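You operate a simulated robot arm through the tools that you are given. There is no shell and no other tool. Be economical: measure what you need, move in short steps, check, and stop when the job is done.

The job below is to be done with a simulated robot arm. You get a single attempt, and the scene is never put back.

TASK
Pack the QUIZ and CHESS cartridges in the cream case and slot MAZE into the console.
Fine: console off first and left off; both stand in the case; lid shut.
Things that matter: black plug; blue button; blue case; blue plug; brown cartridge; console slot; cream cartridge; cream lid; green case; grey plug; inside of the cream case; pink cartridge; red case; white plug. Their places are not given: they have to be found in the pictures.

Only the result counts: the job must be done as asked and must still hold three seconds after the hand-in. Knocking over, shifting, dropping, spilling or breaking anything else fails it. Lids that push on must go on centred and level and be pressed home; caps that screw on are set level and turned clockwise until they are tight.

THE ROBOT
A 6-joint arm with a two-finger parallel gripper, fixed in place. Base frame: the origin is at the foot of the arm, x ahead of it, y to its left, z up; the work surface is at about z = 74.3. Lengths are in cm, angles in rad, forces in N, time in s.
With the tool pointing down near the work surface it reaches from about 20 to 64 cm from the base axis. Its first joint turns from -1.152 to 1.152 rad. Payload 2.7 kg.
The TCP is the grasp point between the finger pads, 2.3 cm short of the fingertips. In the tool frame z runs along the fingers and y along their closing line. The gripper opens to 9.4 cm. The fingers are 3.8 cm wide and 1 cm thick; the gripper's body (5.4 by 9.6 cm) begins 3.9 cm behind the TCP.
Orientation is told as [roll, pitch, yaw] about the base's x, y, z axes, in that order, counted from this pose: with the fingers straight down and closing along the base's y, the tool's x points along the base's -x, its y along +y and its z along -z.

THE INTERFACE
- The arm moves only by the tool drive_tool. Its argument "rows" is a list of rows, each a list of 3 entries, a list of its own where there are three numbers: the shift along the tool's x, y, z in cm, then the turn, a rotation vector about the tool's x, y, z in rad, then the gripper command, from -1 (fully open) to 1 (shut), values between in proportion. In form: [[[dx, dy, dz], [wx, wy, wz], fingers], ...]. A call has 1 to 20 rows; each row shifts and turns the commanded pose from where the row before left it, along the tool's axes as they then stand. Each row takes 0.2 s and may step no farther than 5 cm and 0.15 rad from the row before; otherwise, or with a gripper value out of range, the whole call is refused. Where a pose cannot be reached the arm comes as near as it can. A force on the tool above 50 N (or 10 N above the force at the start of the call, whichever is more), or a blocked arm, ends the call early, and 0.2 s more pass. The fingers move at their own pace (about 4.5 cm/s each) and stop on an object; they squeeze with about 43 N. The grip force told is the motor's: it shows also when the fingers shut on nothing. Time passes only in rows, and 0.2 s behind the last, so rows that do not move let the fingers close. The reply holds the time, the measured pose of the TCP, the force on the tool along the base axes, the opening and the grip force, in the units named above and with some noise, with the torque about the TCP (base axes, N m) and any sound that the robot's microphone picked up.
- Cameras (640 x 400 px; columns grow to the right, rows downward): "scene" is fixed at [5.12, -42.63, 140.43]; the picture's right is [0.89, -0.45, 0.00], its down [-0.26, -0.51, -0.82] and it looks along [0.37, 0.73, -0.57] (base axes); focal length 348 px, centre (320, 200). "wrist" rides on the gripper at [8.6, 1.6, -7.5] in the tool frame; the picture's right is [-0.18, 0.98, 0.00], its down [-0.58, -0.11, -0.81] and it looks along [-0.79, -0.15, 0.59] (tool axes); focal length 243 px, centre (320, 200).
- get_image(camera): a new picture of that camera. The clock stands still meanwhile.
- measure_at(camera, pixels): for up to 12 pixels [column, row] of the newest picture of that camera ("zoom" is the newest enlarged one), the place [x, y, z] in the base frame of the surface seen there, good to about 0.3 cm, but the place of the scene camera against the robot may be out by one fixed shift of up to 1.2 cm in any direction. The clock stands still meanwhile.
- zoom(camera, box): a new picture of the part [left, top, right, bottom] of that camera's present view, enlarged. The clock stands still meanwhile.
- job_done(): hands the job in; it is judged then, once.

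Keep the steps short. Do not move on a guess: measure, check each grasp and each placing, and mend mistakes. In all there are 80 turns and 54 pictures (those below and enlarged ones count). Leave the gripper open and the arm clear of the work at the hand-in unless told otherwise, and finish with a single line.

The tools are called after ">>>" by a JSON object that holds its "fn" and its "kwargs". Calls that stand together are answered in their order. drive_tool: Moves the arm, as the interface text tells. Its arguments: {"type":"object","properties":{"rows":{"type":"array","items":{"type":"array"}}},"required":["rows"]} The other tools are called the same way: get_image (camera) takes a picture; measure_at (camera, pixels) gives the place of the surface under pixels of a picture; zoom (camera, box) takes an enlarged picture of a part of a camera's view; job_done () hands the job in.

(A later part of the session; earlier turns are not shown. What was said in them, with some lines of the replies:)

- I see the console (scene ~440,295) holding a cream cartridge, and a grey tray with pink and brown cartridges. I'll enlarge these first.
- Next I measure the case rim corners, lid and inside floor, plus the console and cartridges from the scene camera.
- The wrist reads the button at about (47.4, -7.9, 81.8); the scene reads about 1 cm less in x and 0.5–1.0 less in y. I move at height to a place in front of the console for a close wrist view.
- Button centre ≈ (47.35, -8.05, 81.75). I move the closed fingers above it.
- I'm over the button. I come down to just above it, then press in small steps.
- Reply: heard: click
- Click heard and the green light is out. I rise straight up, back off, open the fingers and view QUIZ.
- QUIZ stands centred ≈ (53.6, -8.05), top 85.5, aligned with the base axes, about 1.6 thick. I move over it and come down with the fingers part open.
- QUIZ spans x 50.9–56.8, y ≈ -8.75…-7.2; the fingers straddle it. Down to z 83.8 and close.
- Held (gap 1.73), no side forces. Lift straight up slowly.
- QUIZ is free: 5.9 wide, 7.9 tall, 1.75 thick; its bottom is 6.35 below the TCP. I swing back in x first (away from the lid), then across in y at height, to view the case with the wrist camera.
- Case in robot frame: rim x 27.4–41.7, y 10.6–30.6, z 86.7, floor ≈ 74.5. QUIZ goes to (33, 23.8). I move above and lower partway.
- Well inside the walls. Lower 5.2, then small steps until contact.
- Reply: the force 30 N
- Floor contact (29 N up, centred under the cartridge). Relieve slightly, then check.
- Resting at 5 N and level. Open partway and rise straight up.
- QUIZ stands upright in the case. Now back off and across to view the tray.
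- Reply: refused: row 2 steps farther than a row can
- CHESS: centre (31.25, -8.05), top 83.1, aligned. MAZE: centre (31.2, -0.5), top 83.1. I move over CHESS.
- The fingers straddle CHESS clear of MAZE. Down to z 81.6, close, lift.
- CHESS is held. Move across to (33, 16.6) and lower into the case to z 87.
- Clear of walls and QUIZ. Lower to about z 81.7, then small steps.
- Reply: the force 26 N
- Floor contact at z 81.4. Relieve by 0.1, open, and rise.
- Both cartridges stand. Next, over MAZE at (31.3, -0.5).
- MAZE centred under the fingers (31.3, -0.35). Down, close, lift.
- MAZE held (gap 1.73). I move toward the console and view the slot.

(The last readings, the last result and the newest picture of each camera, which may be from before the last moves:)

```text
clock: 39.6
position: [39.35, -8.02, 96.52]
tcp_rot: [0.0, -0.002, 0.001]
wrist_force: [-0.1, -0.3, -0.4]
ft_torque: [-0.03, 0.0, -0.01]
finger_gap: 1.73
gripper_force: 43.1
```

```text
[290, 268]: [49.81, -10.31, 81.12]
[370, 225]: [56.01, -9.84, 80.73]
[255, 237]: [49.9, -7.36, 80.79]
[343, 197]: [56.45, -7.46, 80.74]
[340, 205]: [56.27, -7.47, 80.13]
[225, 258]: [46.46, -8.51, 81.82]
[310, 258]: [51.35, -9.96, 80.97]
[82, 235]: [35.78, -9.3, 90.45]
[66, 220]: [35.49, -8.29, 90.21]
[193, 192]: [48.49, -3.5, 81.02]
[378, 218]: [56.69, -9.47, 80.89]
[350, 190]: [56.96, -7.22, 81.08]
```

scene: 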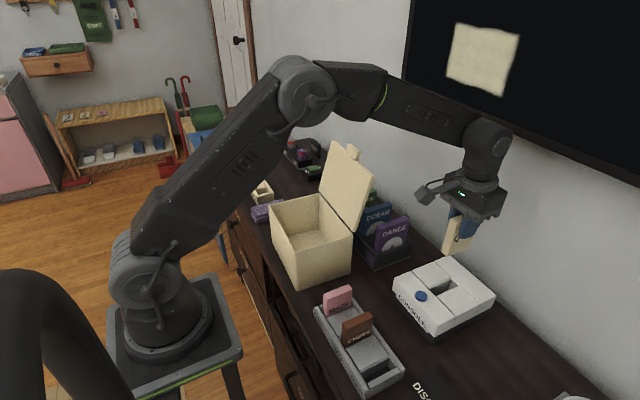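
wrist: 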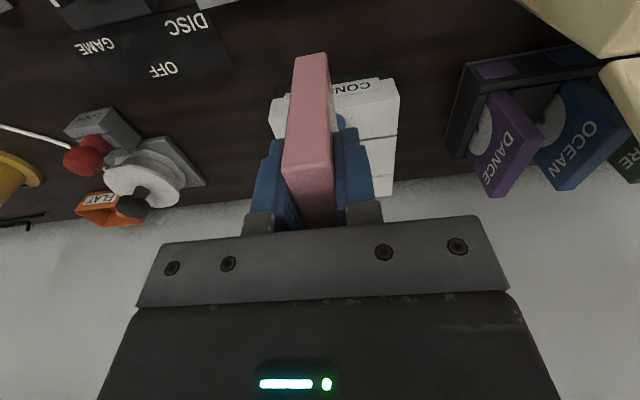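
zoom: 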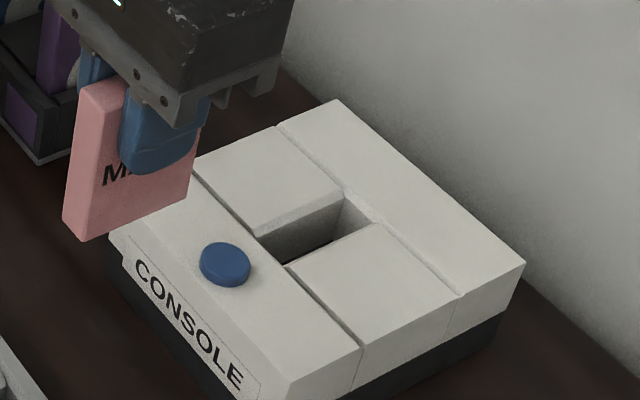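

Relative to MAZE's front edge, the hold matches QUIZ's earlier hold, so QUIZ's seated pose (53.87, -8.04) is the goal. I move above the slot with the bottom just clear.

>>> {"fn": "drive_tool", "kwargs": {"rows": [[[-4.5, 0, 0], [0, 0, 0], 1], [[-4.5, 0, 0], [0, 0, 0], 1], [[-4.5, 0, 0], [0, 0, 0], 1], [[-1.03, 0, 0], [0, 0, 0], 1], [[0, 0, 4], [0, 0, 0], 1], [[0, 0, 4], [0, 0, 0], 1], [[0, 0, 0], [0, 0, 0], 1]]}}

>>> {"fn": "zoom", "kwargs": {"camera": "scene", "box": [380, 230, 510, 330]}}

>>> {"fn": "get_image", "kwargs": {"camera": "wrist"}}

```text
clock: 41.2
position: [53.87, -8.02, 88.5]
tcp_rot: [0.002, -0.002, 0.003]
wrist_force: [0.0, 0.6, 0.3]
ft_torque: [0.01, 0.01, -0.02]
finger_gap: 1.76
gripper_force: 42.9
```

```text
4.00 times, centred on (445, 280) of scene
```

zoom: 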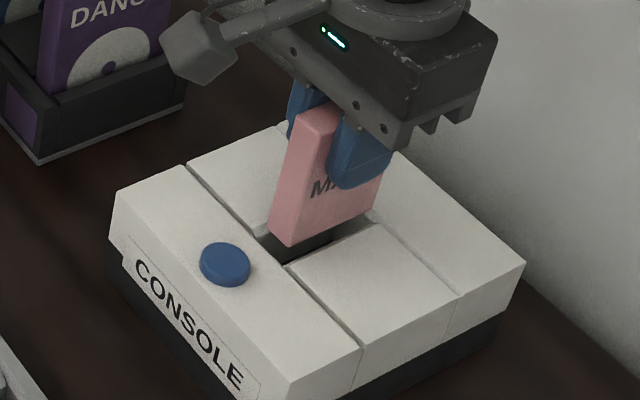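

```text
17 pictures are left
```

wrist: 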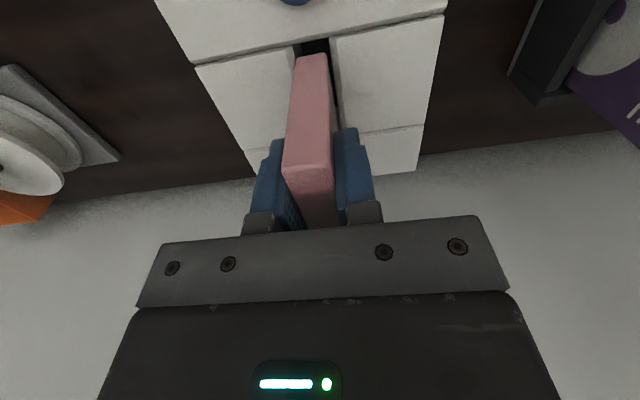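

MAZE hangs aligned over the slot. Lower in steps, watching the force.

>>> {"fn": "drive_tool", "kwargs": {"rows": [[[0, 0, 1], [0, 0, 0], 1], [[0, 0, 0.7], [0, 0, 0], 1], [[0, 0, 0.7], [0, 0, 0], 1], [[0, 0, 0.7], [0, 0, 0], 1], [[0, 0, 0.7], [0, 0, 0], 1], [[0, 0, 0.4], [0, 0, 0], 1]]}}

```text
clock: 42.6
position: [53.89, -7.9, 84.33]
tcp_rot: [0.003, -0.001, 0.002]
wrist_force: [-0.4, 0.2, -0.2]
ft_torque: [0.01, -0.03, -0.01]
finger_gap: 1.74
gripper_force: 42.6
```

>>> {"fn": "drive_tool", "kwargs": {"rows": [[[0, 0, 0.2], [0, 0, 0], 1], [[0, 0, 0.1], [0, 0, 0], 1], [[0, 0, 0.1], [0, 0, 0], 1], [[0, 0, 0], [0, 0, 0], 1]]}}

```text
clock: 43.6
position: [53.99, -7.87, 83.93]
tcp_rot: [0.001, -0.002, 0.0]
wrist_force: [-0.8, 1.0, -0.2]
ft_torque: [-0.03, 0.02, 0.01]
finger_gap: 1.73
gripper_force: 43.3
```

>>> {"fn": "drive_tool", "kwargs": {"rows": [[[0, 0, 0.1], [0, 0, 0], 1], [[0, 0, 0.1], [0, 0, 0], 1], [[0, 0, 0], [0, 0, 0], 1]]}}

```text
clock: 44.4
position: [53.98, -8.09, 83.83]
tcp_rot: [-0.001, -0.003, 0.001]
wrist_force: [-4.3, 1.6, 16.6]
ft_torque: [0.06, 0.58, 0.01]
finger_gap: 1.72
gripper_force: 43.1
```

Bottom reached at the same height as QUIZ sat. A small further press, then relieve and look.

>>> {"fn": "drive_tool", "kwargs": {"rows": [[[0, 0, 0.1], [0, 0, 0], 1], [[0, 0, 0], [0, 0, 0], 1]]}}

```text
clock: 45.0
position: [54.01, -8.0, 83.73]
tcp_rot: [0.0, -0.005, 0.003]
wrist_force: [-6.5, 2.9, 30.2]
ft_torque: [0.09, 0.72, 0.01]
finger_gap: 1.71
gripper_force: 42.9
```

Firm bottom. Relieve, open, rise and back off to check.

>>> {"fn": "drive_tool", "kwargs": {"rows": [[[0, 0, -0.2], [0, 0, 0], 1], [[0, 0, 0], [0, 0, 0], 0.3], [[0, 0, 0], [0, 0, 0], 0], [[0, 0, 0], [0, 0, 0], 0], [[0, 0, -1], [0, 0, 0], 0], [[0, 0, -4], [0, 0, 0], 0], [[0, 0, -4], [0, 0, 0], 0], [[0, 0, -4], [0, 0, 0], 0], [[4.5, 0, 0], [0, 0, 0], 0], [[4.5, 0, 0], [0, 0, 0], 0], [[4.5, 0, 0], [0, 0, 0], 0]]}}

>>> {"fn": "zoom", "kwargs": {"camera": "scene", "box": [380, 230, 510, 330]}}

```text
clock: 47.4
position: [40.31, -7.91, 96.63]
tcp_rot: [0.002, -0.002, 0.002]
wrist_force: [-0.1, 0.5, 0.1]
ft_torque: [-0.02, -0.01, 0.03]
finger_gap: 4.68
gripper_force: 0.0
```

```text
4.00 times, centred on (445, 280) of scene
```

zoom: 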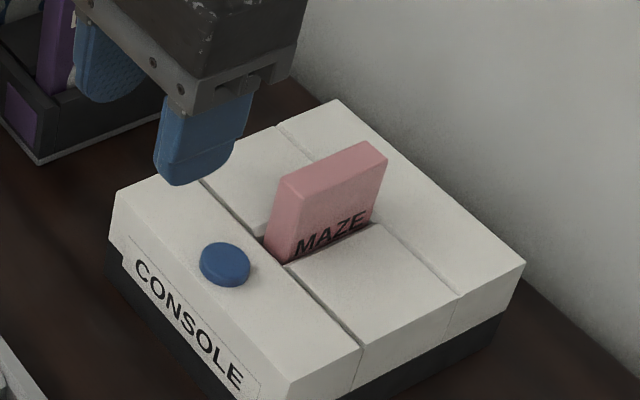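

MAZE is seated as QUIZ was and the light is off. Now the lid: it leans back about 15° past upright. I'll turn the gripper 90° (camera towards -y), straddle the lid's top edge loosely beside the tab, and swing it forward. First rise and turn.

>>> {"fn": "drive_tool", "kwargs": {"rows": [[[0, 0, -4.5], [0, 0, 0], -1], [[0, 0, -4.5], [0, 0, 0], -1], [[0, 0, -4.5], [0, 0, 0], -1], [[0, 0, -2], [0, 0, 0], -1], [[0, 0, 0], [0, 0, -0.1428], -1], [[0, 0, 0], [0, 0, -0.1428], -1], [[0, 0, 0], [0, 0, -0.1428], -1], [[0, 0, 0], [0, 0, -0.1428], -1], [[0, 0, 0], [0, 0, -0.1428], -1], [[0, 0, 0], [0, 0, -0.1428], -1], [[0, 0, 0], [0, 0, -0.1428], -1], [[0, 0, 0], [0, 0, -0.1428], -1], [[0, 0, 0], [0, 0, -0.1428], -1], [[0, 0, 0], [0, 0, -0.1428], -1], [[0, 0, 0], [0, 0, -0.1428], -1], [[0, 0, 0], [0, 0, 0], -1]]}}

>>> {"fn": "get_image", "kwargs": {"camera": "wrist"}}

```text
clock: 50.8
position: [40.34, -8.07, 112.18]
tcp_rot: [-0.001, -0.001, 1.575]
wrist_force: [-0.5, -0.1, -0.4]
ft_torque: [0.0, -0.02, -0.01]
finger_gap: 9.41
gripper_force: 0.0
```

```text
15 pictures are left
```

wrist: 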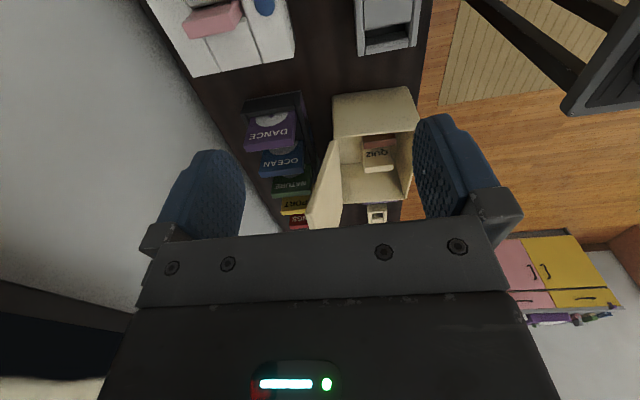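

Now a view along +y. Enlarge the lid end to measure its edge and thickness.

>>> {"fn": "zoom", "kwargs": {"camera": "wrist", "box": [280, 80, 430, 230]}}

```text
2.67 times, centred on (355, 155) of wrist
```

zoom: 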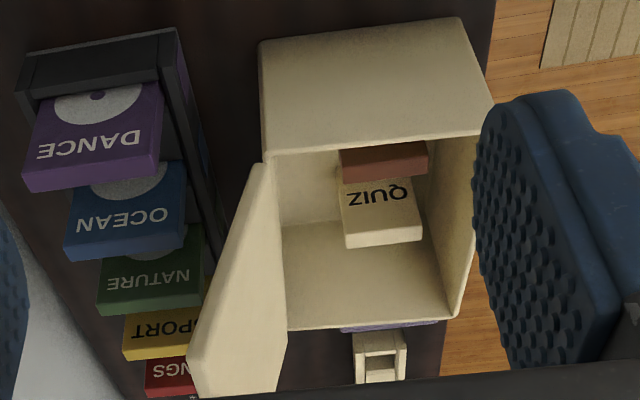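

>>> {"fn": "measure_at", "kwargs": {"camera": "zoom", "pixels": [[265, 170], [250, 200], [230, 260], [205, 330], [192, 365], [280, 250], [284, 350], [265, 385], [205, 390], [235, 370], [270, 160], [490, 110]]}}

```text
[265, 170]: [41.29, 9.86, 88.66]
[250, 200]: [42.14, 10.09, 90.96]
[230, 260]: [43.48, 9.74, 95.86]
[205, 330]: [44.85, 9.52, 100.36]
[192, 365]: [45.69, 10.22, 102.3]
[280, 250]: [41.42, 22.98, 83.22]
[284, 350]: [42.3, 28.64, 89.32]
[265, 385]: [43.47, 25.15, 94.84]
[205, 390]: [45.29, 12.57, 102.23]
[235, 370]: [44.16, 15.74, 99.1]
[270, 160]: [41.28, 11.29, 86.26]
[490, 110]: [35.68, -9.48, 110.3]
```

Lid front face runs from (41.3, 88.7) to (45.5, 102.3), near end y ≈ 10. I move above the lid edge at (46, 15).

>>> {"fn": "drive_tool", "kwargs": {"rows": [[[-4.5, -1, 0], [0, 0, 0], -1], [[-4.5, -1, 0], [0, 0, 0], -1], [[-4.5, -1, 0], [0, 0, 0], -1], [[-4.5, -1, 0], [0, 0, 0], -1], [[-4.5, -1.6, 0], [0, 0, 0], -1], [[-0.5, 0, 3], [0, 0, 0], -1], [[0, 0, 0], [0, 0, 0], -1]]}}

>>> {"fn": "get_image", "kwargs": {"camera": "wrist"}}

>>> {"fn": "get_image", "kwargs": {"camera": "scene"}}

```text
clock: 52.4
position: [45.83, 14.99, 109.28]
tcp_rot: [-0.002, -0.002, 1.571]
wrist_force: [-1.0, -0.2, 0.2]
ft_torque: [-0.02, 0.01, 0.02]
finger_gap: 9.36
gripper_force: 0.1
```

```text
13 pictures are left
```

wrist: 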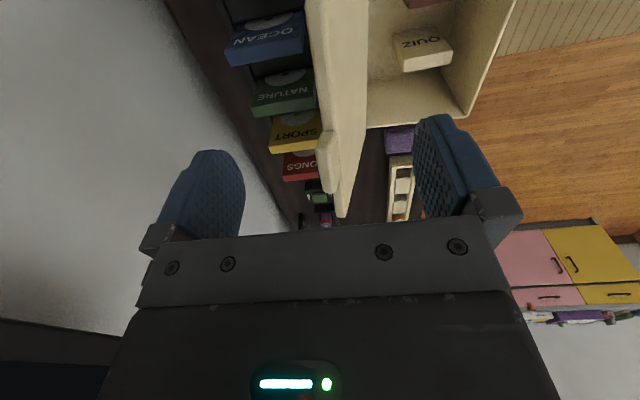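

```text
12 pictures are left
```

scene: 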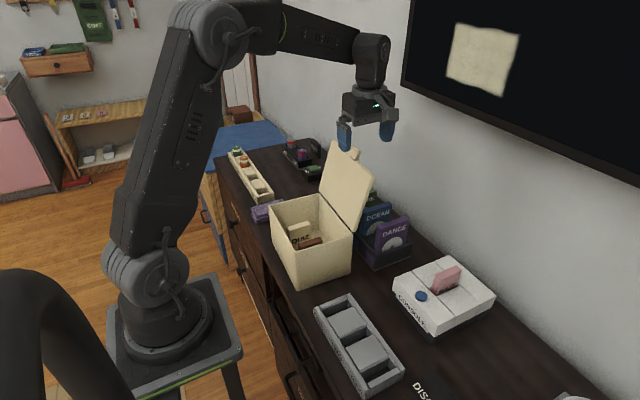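

The lid lies between the open fingers; the tab is at y ≈ 19.7, so I shift to y 14.2, lower to z 101.4 and narrow the gap to about 5.6.

>>> {"fn": "drive_tool", "kwargs": {"rows": [[[0.8, 0, 2], [0, 0, 0], -1], [[0, 0, 3], [0, 0, 0], -1], [[0, 0, 2.9], [0, 0, 0], -1], [[0, 0, 0], [0, 0, 0], -0.2], [[0, 0, 0], [0, 0, 0], -0.2]]}}

>>> {"fn": "zoom", "kwargs": {"camera": "scene", "box": [260, 80, 440, 280]}}

```text
clock: 53.6
position: [45.96, 14.15, 101.48]
tcp_rot: [-0.003, 0.0, 1.569]
wrist_force: [0.6, -0.6, -0.1]
ft_torque: [-0.01, 0.0, 0.0]
finger_gap: 5.64
gripper_force: 0.0
```

```text
2.00 times, centred on (350, 180) of scene
```

zoom: 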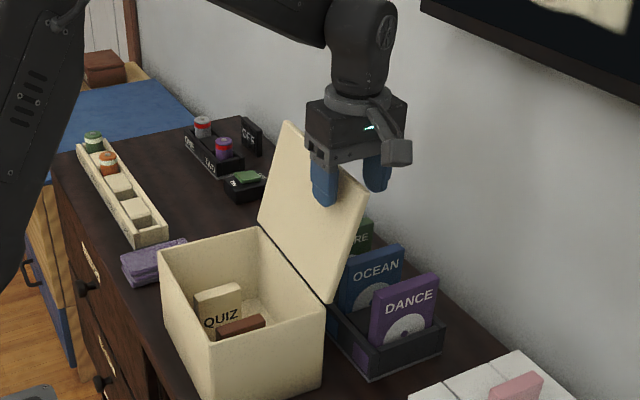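

Fingers straddle the lid. Move toward -x slowly so the rear finger pushes the lid upright.

>>> {"fn": "drive_tool", "kwargs": {"rows": [[[0, 1, 0], [0, 0, 0], -0.2], [[0, 1, -0.1], [0, 0, 0], -0.2], [[0, 1, -0.2], [0, 0, 0], -0.2], [[0, 1, -0.2], [0, 0, 0], -0.2], [[0, 1, -0.1], [0, 0, 0], -0.2], [[0, 0, 0], [0, 0, 0], -0.2]]}}

>>> {"fn": "zoom", "kwargs": {"camera": "scene", "box": [260, 80, 440, 280]}}

```text
clock: 55.0
position: [40.96, 14.18, 101.93]
tcp_rot: [-0.002, 0.002, 1.571]
wrist_force: [1.2, -1.0, -0.2]
ft_torque: [0.01, -0.04, -0.03]
finger_gap: 5.65
gripper_force: 0.0
```

```text
2.00 times, centred on (350, 180) of scene
```

zoom: 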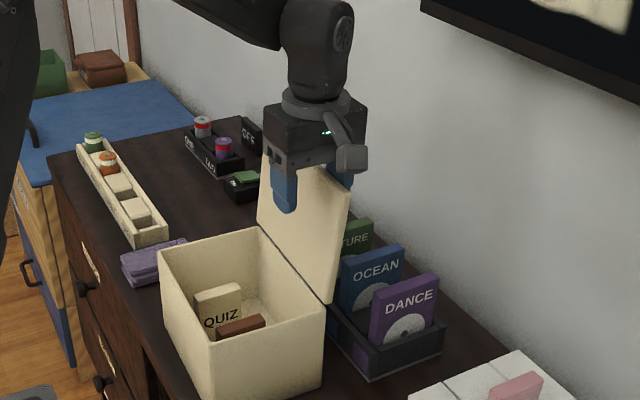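

The lid follows with about 1 N. Continue past upright; the front finger will catch it.

>>> {"fn": "drive_tool", "kwargs": {"rows": [[[0, 1, 0], [0, 0, 0], -0.2], [[0, 1, 0], [0, 0, 0], -0.2], [[0, 0.8, 0], [0, 0, 0], -0.2], [[0, 0.7, 0.2], [0, 0, 0], -0.2], [[0, 0.7, 0.2], [0, 0, 0], -0.2], [[0, 0.7, 0.2], [0, 0, 0], -0.2], [[0, 0, 0], [0, 0, 0], -0.2]]}}

>>> {"fn": "zoom", "kwargs": {"camera": "scene", "box": [260, 80, 440, 280]}}

```text
clock: 56.6
position: [35.91, 14.27, 101.35]
tcp_rot: [-0.003, -0.002, 1.571]
wrist_force: [0.3, 0.6, -0.5]
ft_torque: [0.0, 0.05, 0.02]
finger_gap: 5.67
gripper_force: 0.3
```

```text
2.00 times, centred on (350, 180) of scene
```

zoom: 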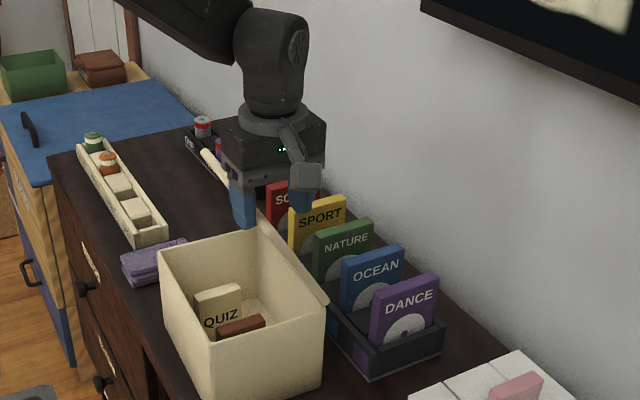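

The lid now leans on the front finger, about 30° forward. I lower along the arc in small steps.

>>> {"fn": "drive_tool", "kwargs": {"rows": [[[0, 0.8, 0.7], [0, 0, 0], -0.2], [[0, 0.8, 0.7], [0, 0, 0], -0.2], [[0, 0.75, 0.7], [0, 0, 0], -0.2], [[0, 0.75, 0.7], [0, 0, 0], -0.2], [[0, 0.75, 0.9], [0, 0, 0], -0.2], [[0, 0.75, 0.9], [0, 0, 0], -0.2], [[0, 0, 0], [0, 0, 0], -0.2]]}}

>>> {"fn": "zoom", "kwargs": {"camera": "scene", "box": [230, 110, 410, 290]}}

```text
clock: 58.2
position: [31.34, 14.29, 96.68]
tcp_rot: [-0.004, -0.002, 1.57]
wrist_force: [-0.2, 0.2, -0.9]
ft_torque: [0.01, 0.03, -0.01]
finger_gap: 5.66
gripper_force: 0.0
```

```text
2.22 times, centred on (320, 200) of scene
```

zoom: 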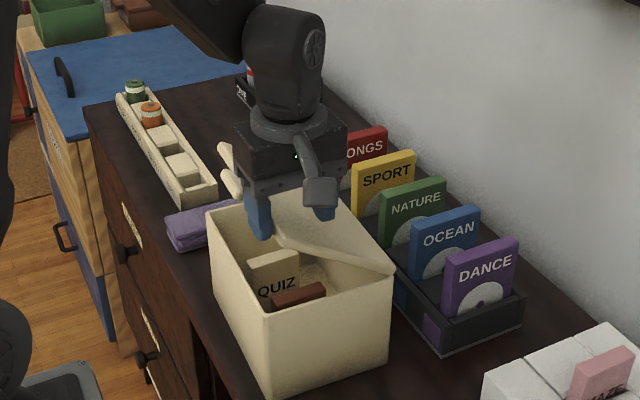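

Controlled so far. Continue to nearly closed, then ease the front finger away forward.

>>> {"fn": "drive_tool", "kwargs": {"rows": [[[0, 0.5, 0.7], [0, 0, 0], -0.2], [[0, 0.5, 0.7], [0, 0, 0], -0.2], [[0, 0.4, 0.7], [0, 0, 0], -0.2], [[0, 0.4, 0.8], [0, 0, 0], -0.2], [[0, 0.25, 0.6], [0, 0, 0], -0.2], [[0, 0.2, 0.5], [0, 0, 0], -0.2], [[0, 0, 0], [0, 0, 0], -0.2]]}}

>>> {"fn": "zoom", "kwargs": {"camera": "scene", "box": [230, 110, 410, 290]}}

```text
clock: 59.8
position: [29.17, 14.26, 92.75]
tcp_rot: [-0.002, 0.0, 1.571]
wrist_force: [-0.6, -0.2, -0.1]
ft_torque: [-0.01, 0.01, 0.01]
finger_gap: 5.65
gripper_force: 0.1
```

```text
2.22 times, centred on (320, 200) of scene
```

zoom: 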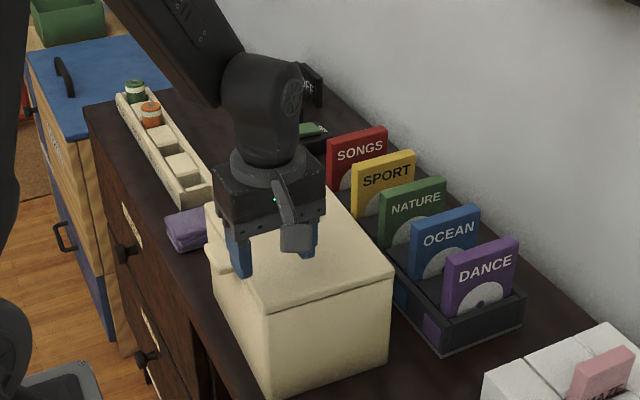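

The lid appears down. I rise, close the fingers and look at the lid's level.

>>> {"fn": "drive_tool", "kwargs": {"rows": [[[0, 0, -3], [0, 0, 0], -0.2], [[0, 0, -4], [0, 0, 0], 0.5], [[4, 0, -2], [0, 0, 0], 1], [[4, 0, 0], [0, 0, 0], 1], [[0, 0, 0], [0, 0, 0], 1]]}}

>>> {"fn": "zoom", "kwargs": {"camera": "wrist", "box": [200, 0, 480, 200]}}

```text
clock: 61.0
position: [29.15, 6.28, 101.62]
tcp_rot: [-0.001, -0.001, 1.573]
wrist_force: [-0.4, -0.5, -0.6]
ft_torque: [0.01, 0.0, 0.01]
finger_gap: 0.0
gripper_force: 34.1
```

```text
2.00 times, centred on (340, 100) of wrist
```

zoom: 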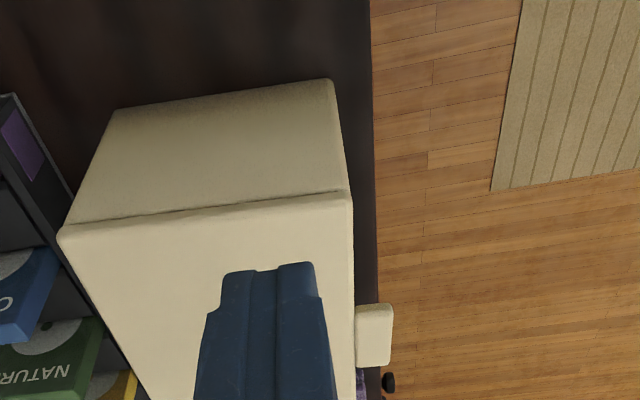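

>>> {"fn": "measure_at", "kwargs": {"camera": "zoom", "pixels": [[70, 238], [200, 215], [340, 200], [340, 260], [130, 330], [345, 350], [372, 330], [200, 235], [335, 90], [120, 112]]}}

```text
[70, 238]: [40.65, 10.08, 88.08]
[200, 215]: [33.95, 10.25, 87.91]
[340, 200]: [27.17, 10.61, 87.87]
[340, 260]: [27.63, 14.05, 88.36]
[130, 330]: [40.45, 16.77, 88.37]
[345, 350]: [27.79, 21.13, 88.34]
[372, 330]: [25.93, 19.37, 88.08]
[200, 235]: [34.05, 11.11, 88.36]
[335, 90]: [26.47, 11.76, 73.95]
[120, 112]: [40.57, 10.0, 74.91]
```

Lid top is level at z 88.35 front and back: shut. A light press at (31, 20) to confirm it is home.

>>> {"fn": "drive_tool", "kwargs": {"rows": [[[-4.5, -0.9, 0], [0, 0, 0], 1], [[-4.5, -0.9, 0], [0, 0, 0], 1], [[-4.5, 0, 0], [0, 0, 0], 1], [[0, 0, 4], [0, 0, 0], 1], [[0, 0, 4], [0, 0, 0], 1], [[0, 0, 2], [0, 0, 0], 1], [[0, 0, 0.7], [0, 0, 0], 1], [[0, 0, 0.2], [0, 0, 0], 1], [[0, 0, 0.1], [0, 0, 0], 1], [[0, 0, 0], [0, 0, 0], 1]]}}

```text
clock: 63.2
position: [31.07, 19.69, 90.95]
tcp_rot: [-0.002, 0.0, 1.571]
wrist_force: [-0.5, -0.3, -0.2]
ft_torque: [0.03, -0.03, -0.03]
finger_gap: 0.0
gripper_force: 42.8
```

>>> {"fn": "drive_tool", "kwargs": {"rows": [[[0, 0, 0.2], [0, 0, 0], 1], [[0, 0, 0.15], [0, 0, 0], 1], [[0, 0, 0.1], [0, 0, 0], 1], [[0, 0, 0], [0, 0, 0], 1]]}}

```text
clock: 64.2
position: [30.93, 19.65, 90.37]
tcp_rot: [-0.002, -0.003, 1.57]
wrist_force: [-12.4, -2.9, 39.2]
ft_torque: [-0.38, 0.25, -0.15]
finger_gap: 0.02
gripper_force: 42.5
```

The lid is firm at 39 N: fully shut. Rise clear, open the gripper and take a final look.

>>> {"fn": "drive_tool", "kwargs": {"rows": [[[0, 0, -1], [0, 0, 0], 1], [[0, 0, -4], [0, 0, 0], 1], [[0, 0, -5], [0, 0, 0], -1], [[0, 0, -5], [0, 0, 0], -1], [[0, 0, -5], [0, 0, 0], -1], [[0, 0, -3], [0, 0, 0], -1], [[0, 0, 0], [0, 0, 0], -1], [[0, 0, 0], [0, 0, 0], -1]]}}

>>> {"fn": "get_image", "kwargs": {"camera": "scene"}}

>>> {"fn": "zoom", "kwargs": {"camera": "scene", "box": [260, 180, 500, 390]}}

```text
clock: 66.0
position: [30.93, 19.73, 113.28]
tcp_rot: [-0.002, -0.002, 1.571]
wrist_force: [-0.7, -0.2, -0.4]
ft_torque: [0.0, -0.03, -0.02]
finger_gap: 9.4
gripper_force: 0.1
```

```text
5 pictures are left
```

scene: 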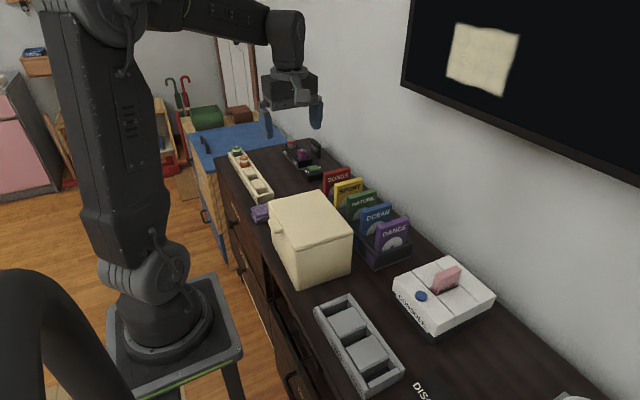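

```text
1.90 times, centred on (380, 285) of scene
```

zoom: 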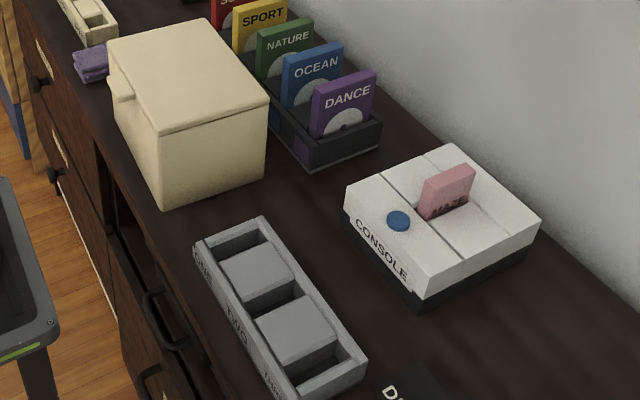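

Lid shut, console off with MAZE seated, nothing else disturbed, gripper open and clear. Handing in.

>>> {"fn": "job_done", "kwargs": {}}

```text
The job is handed in.
```

The console was switched off first and left off, QUIZ and CHESS were standing in the cream case before its lid was shut, MAZE is in the console slot, and the job is handed in.
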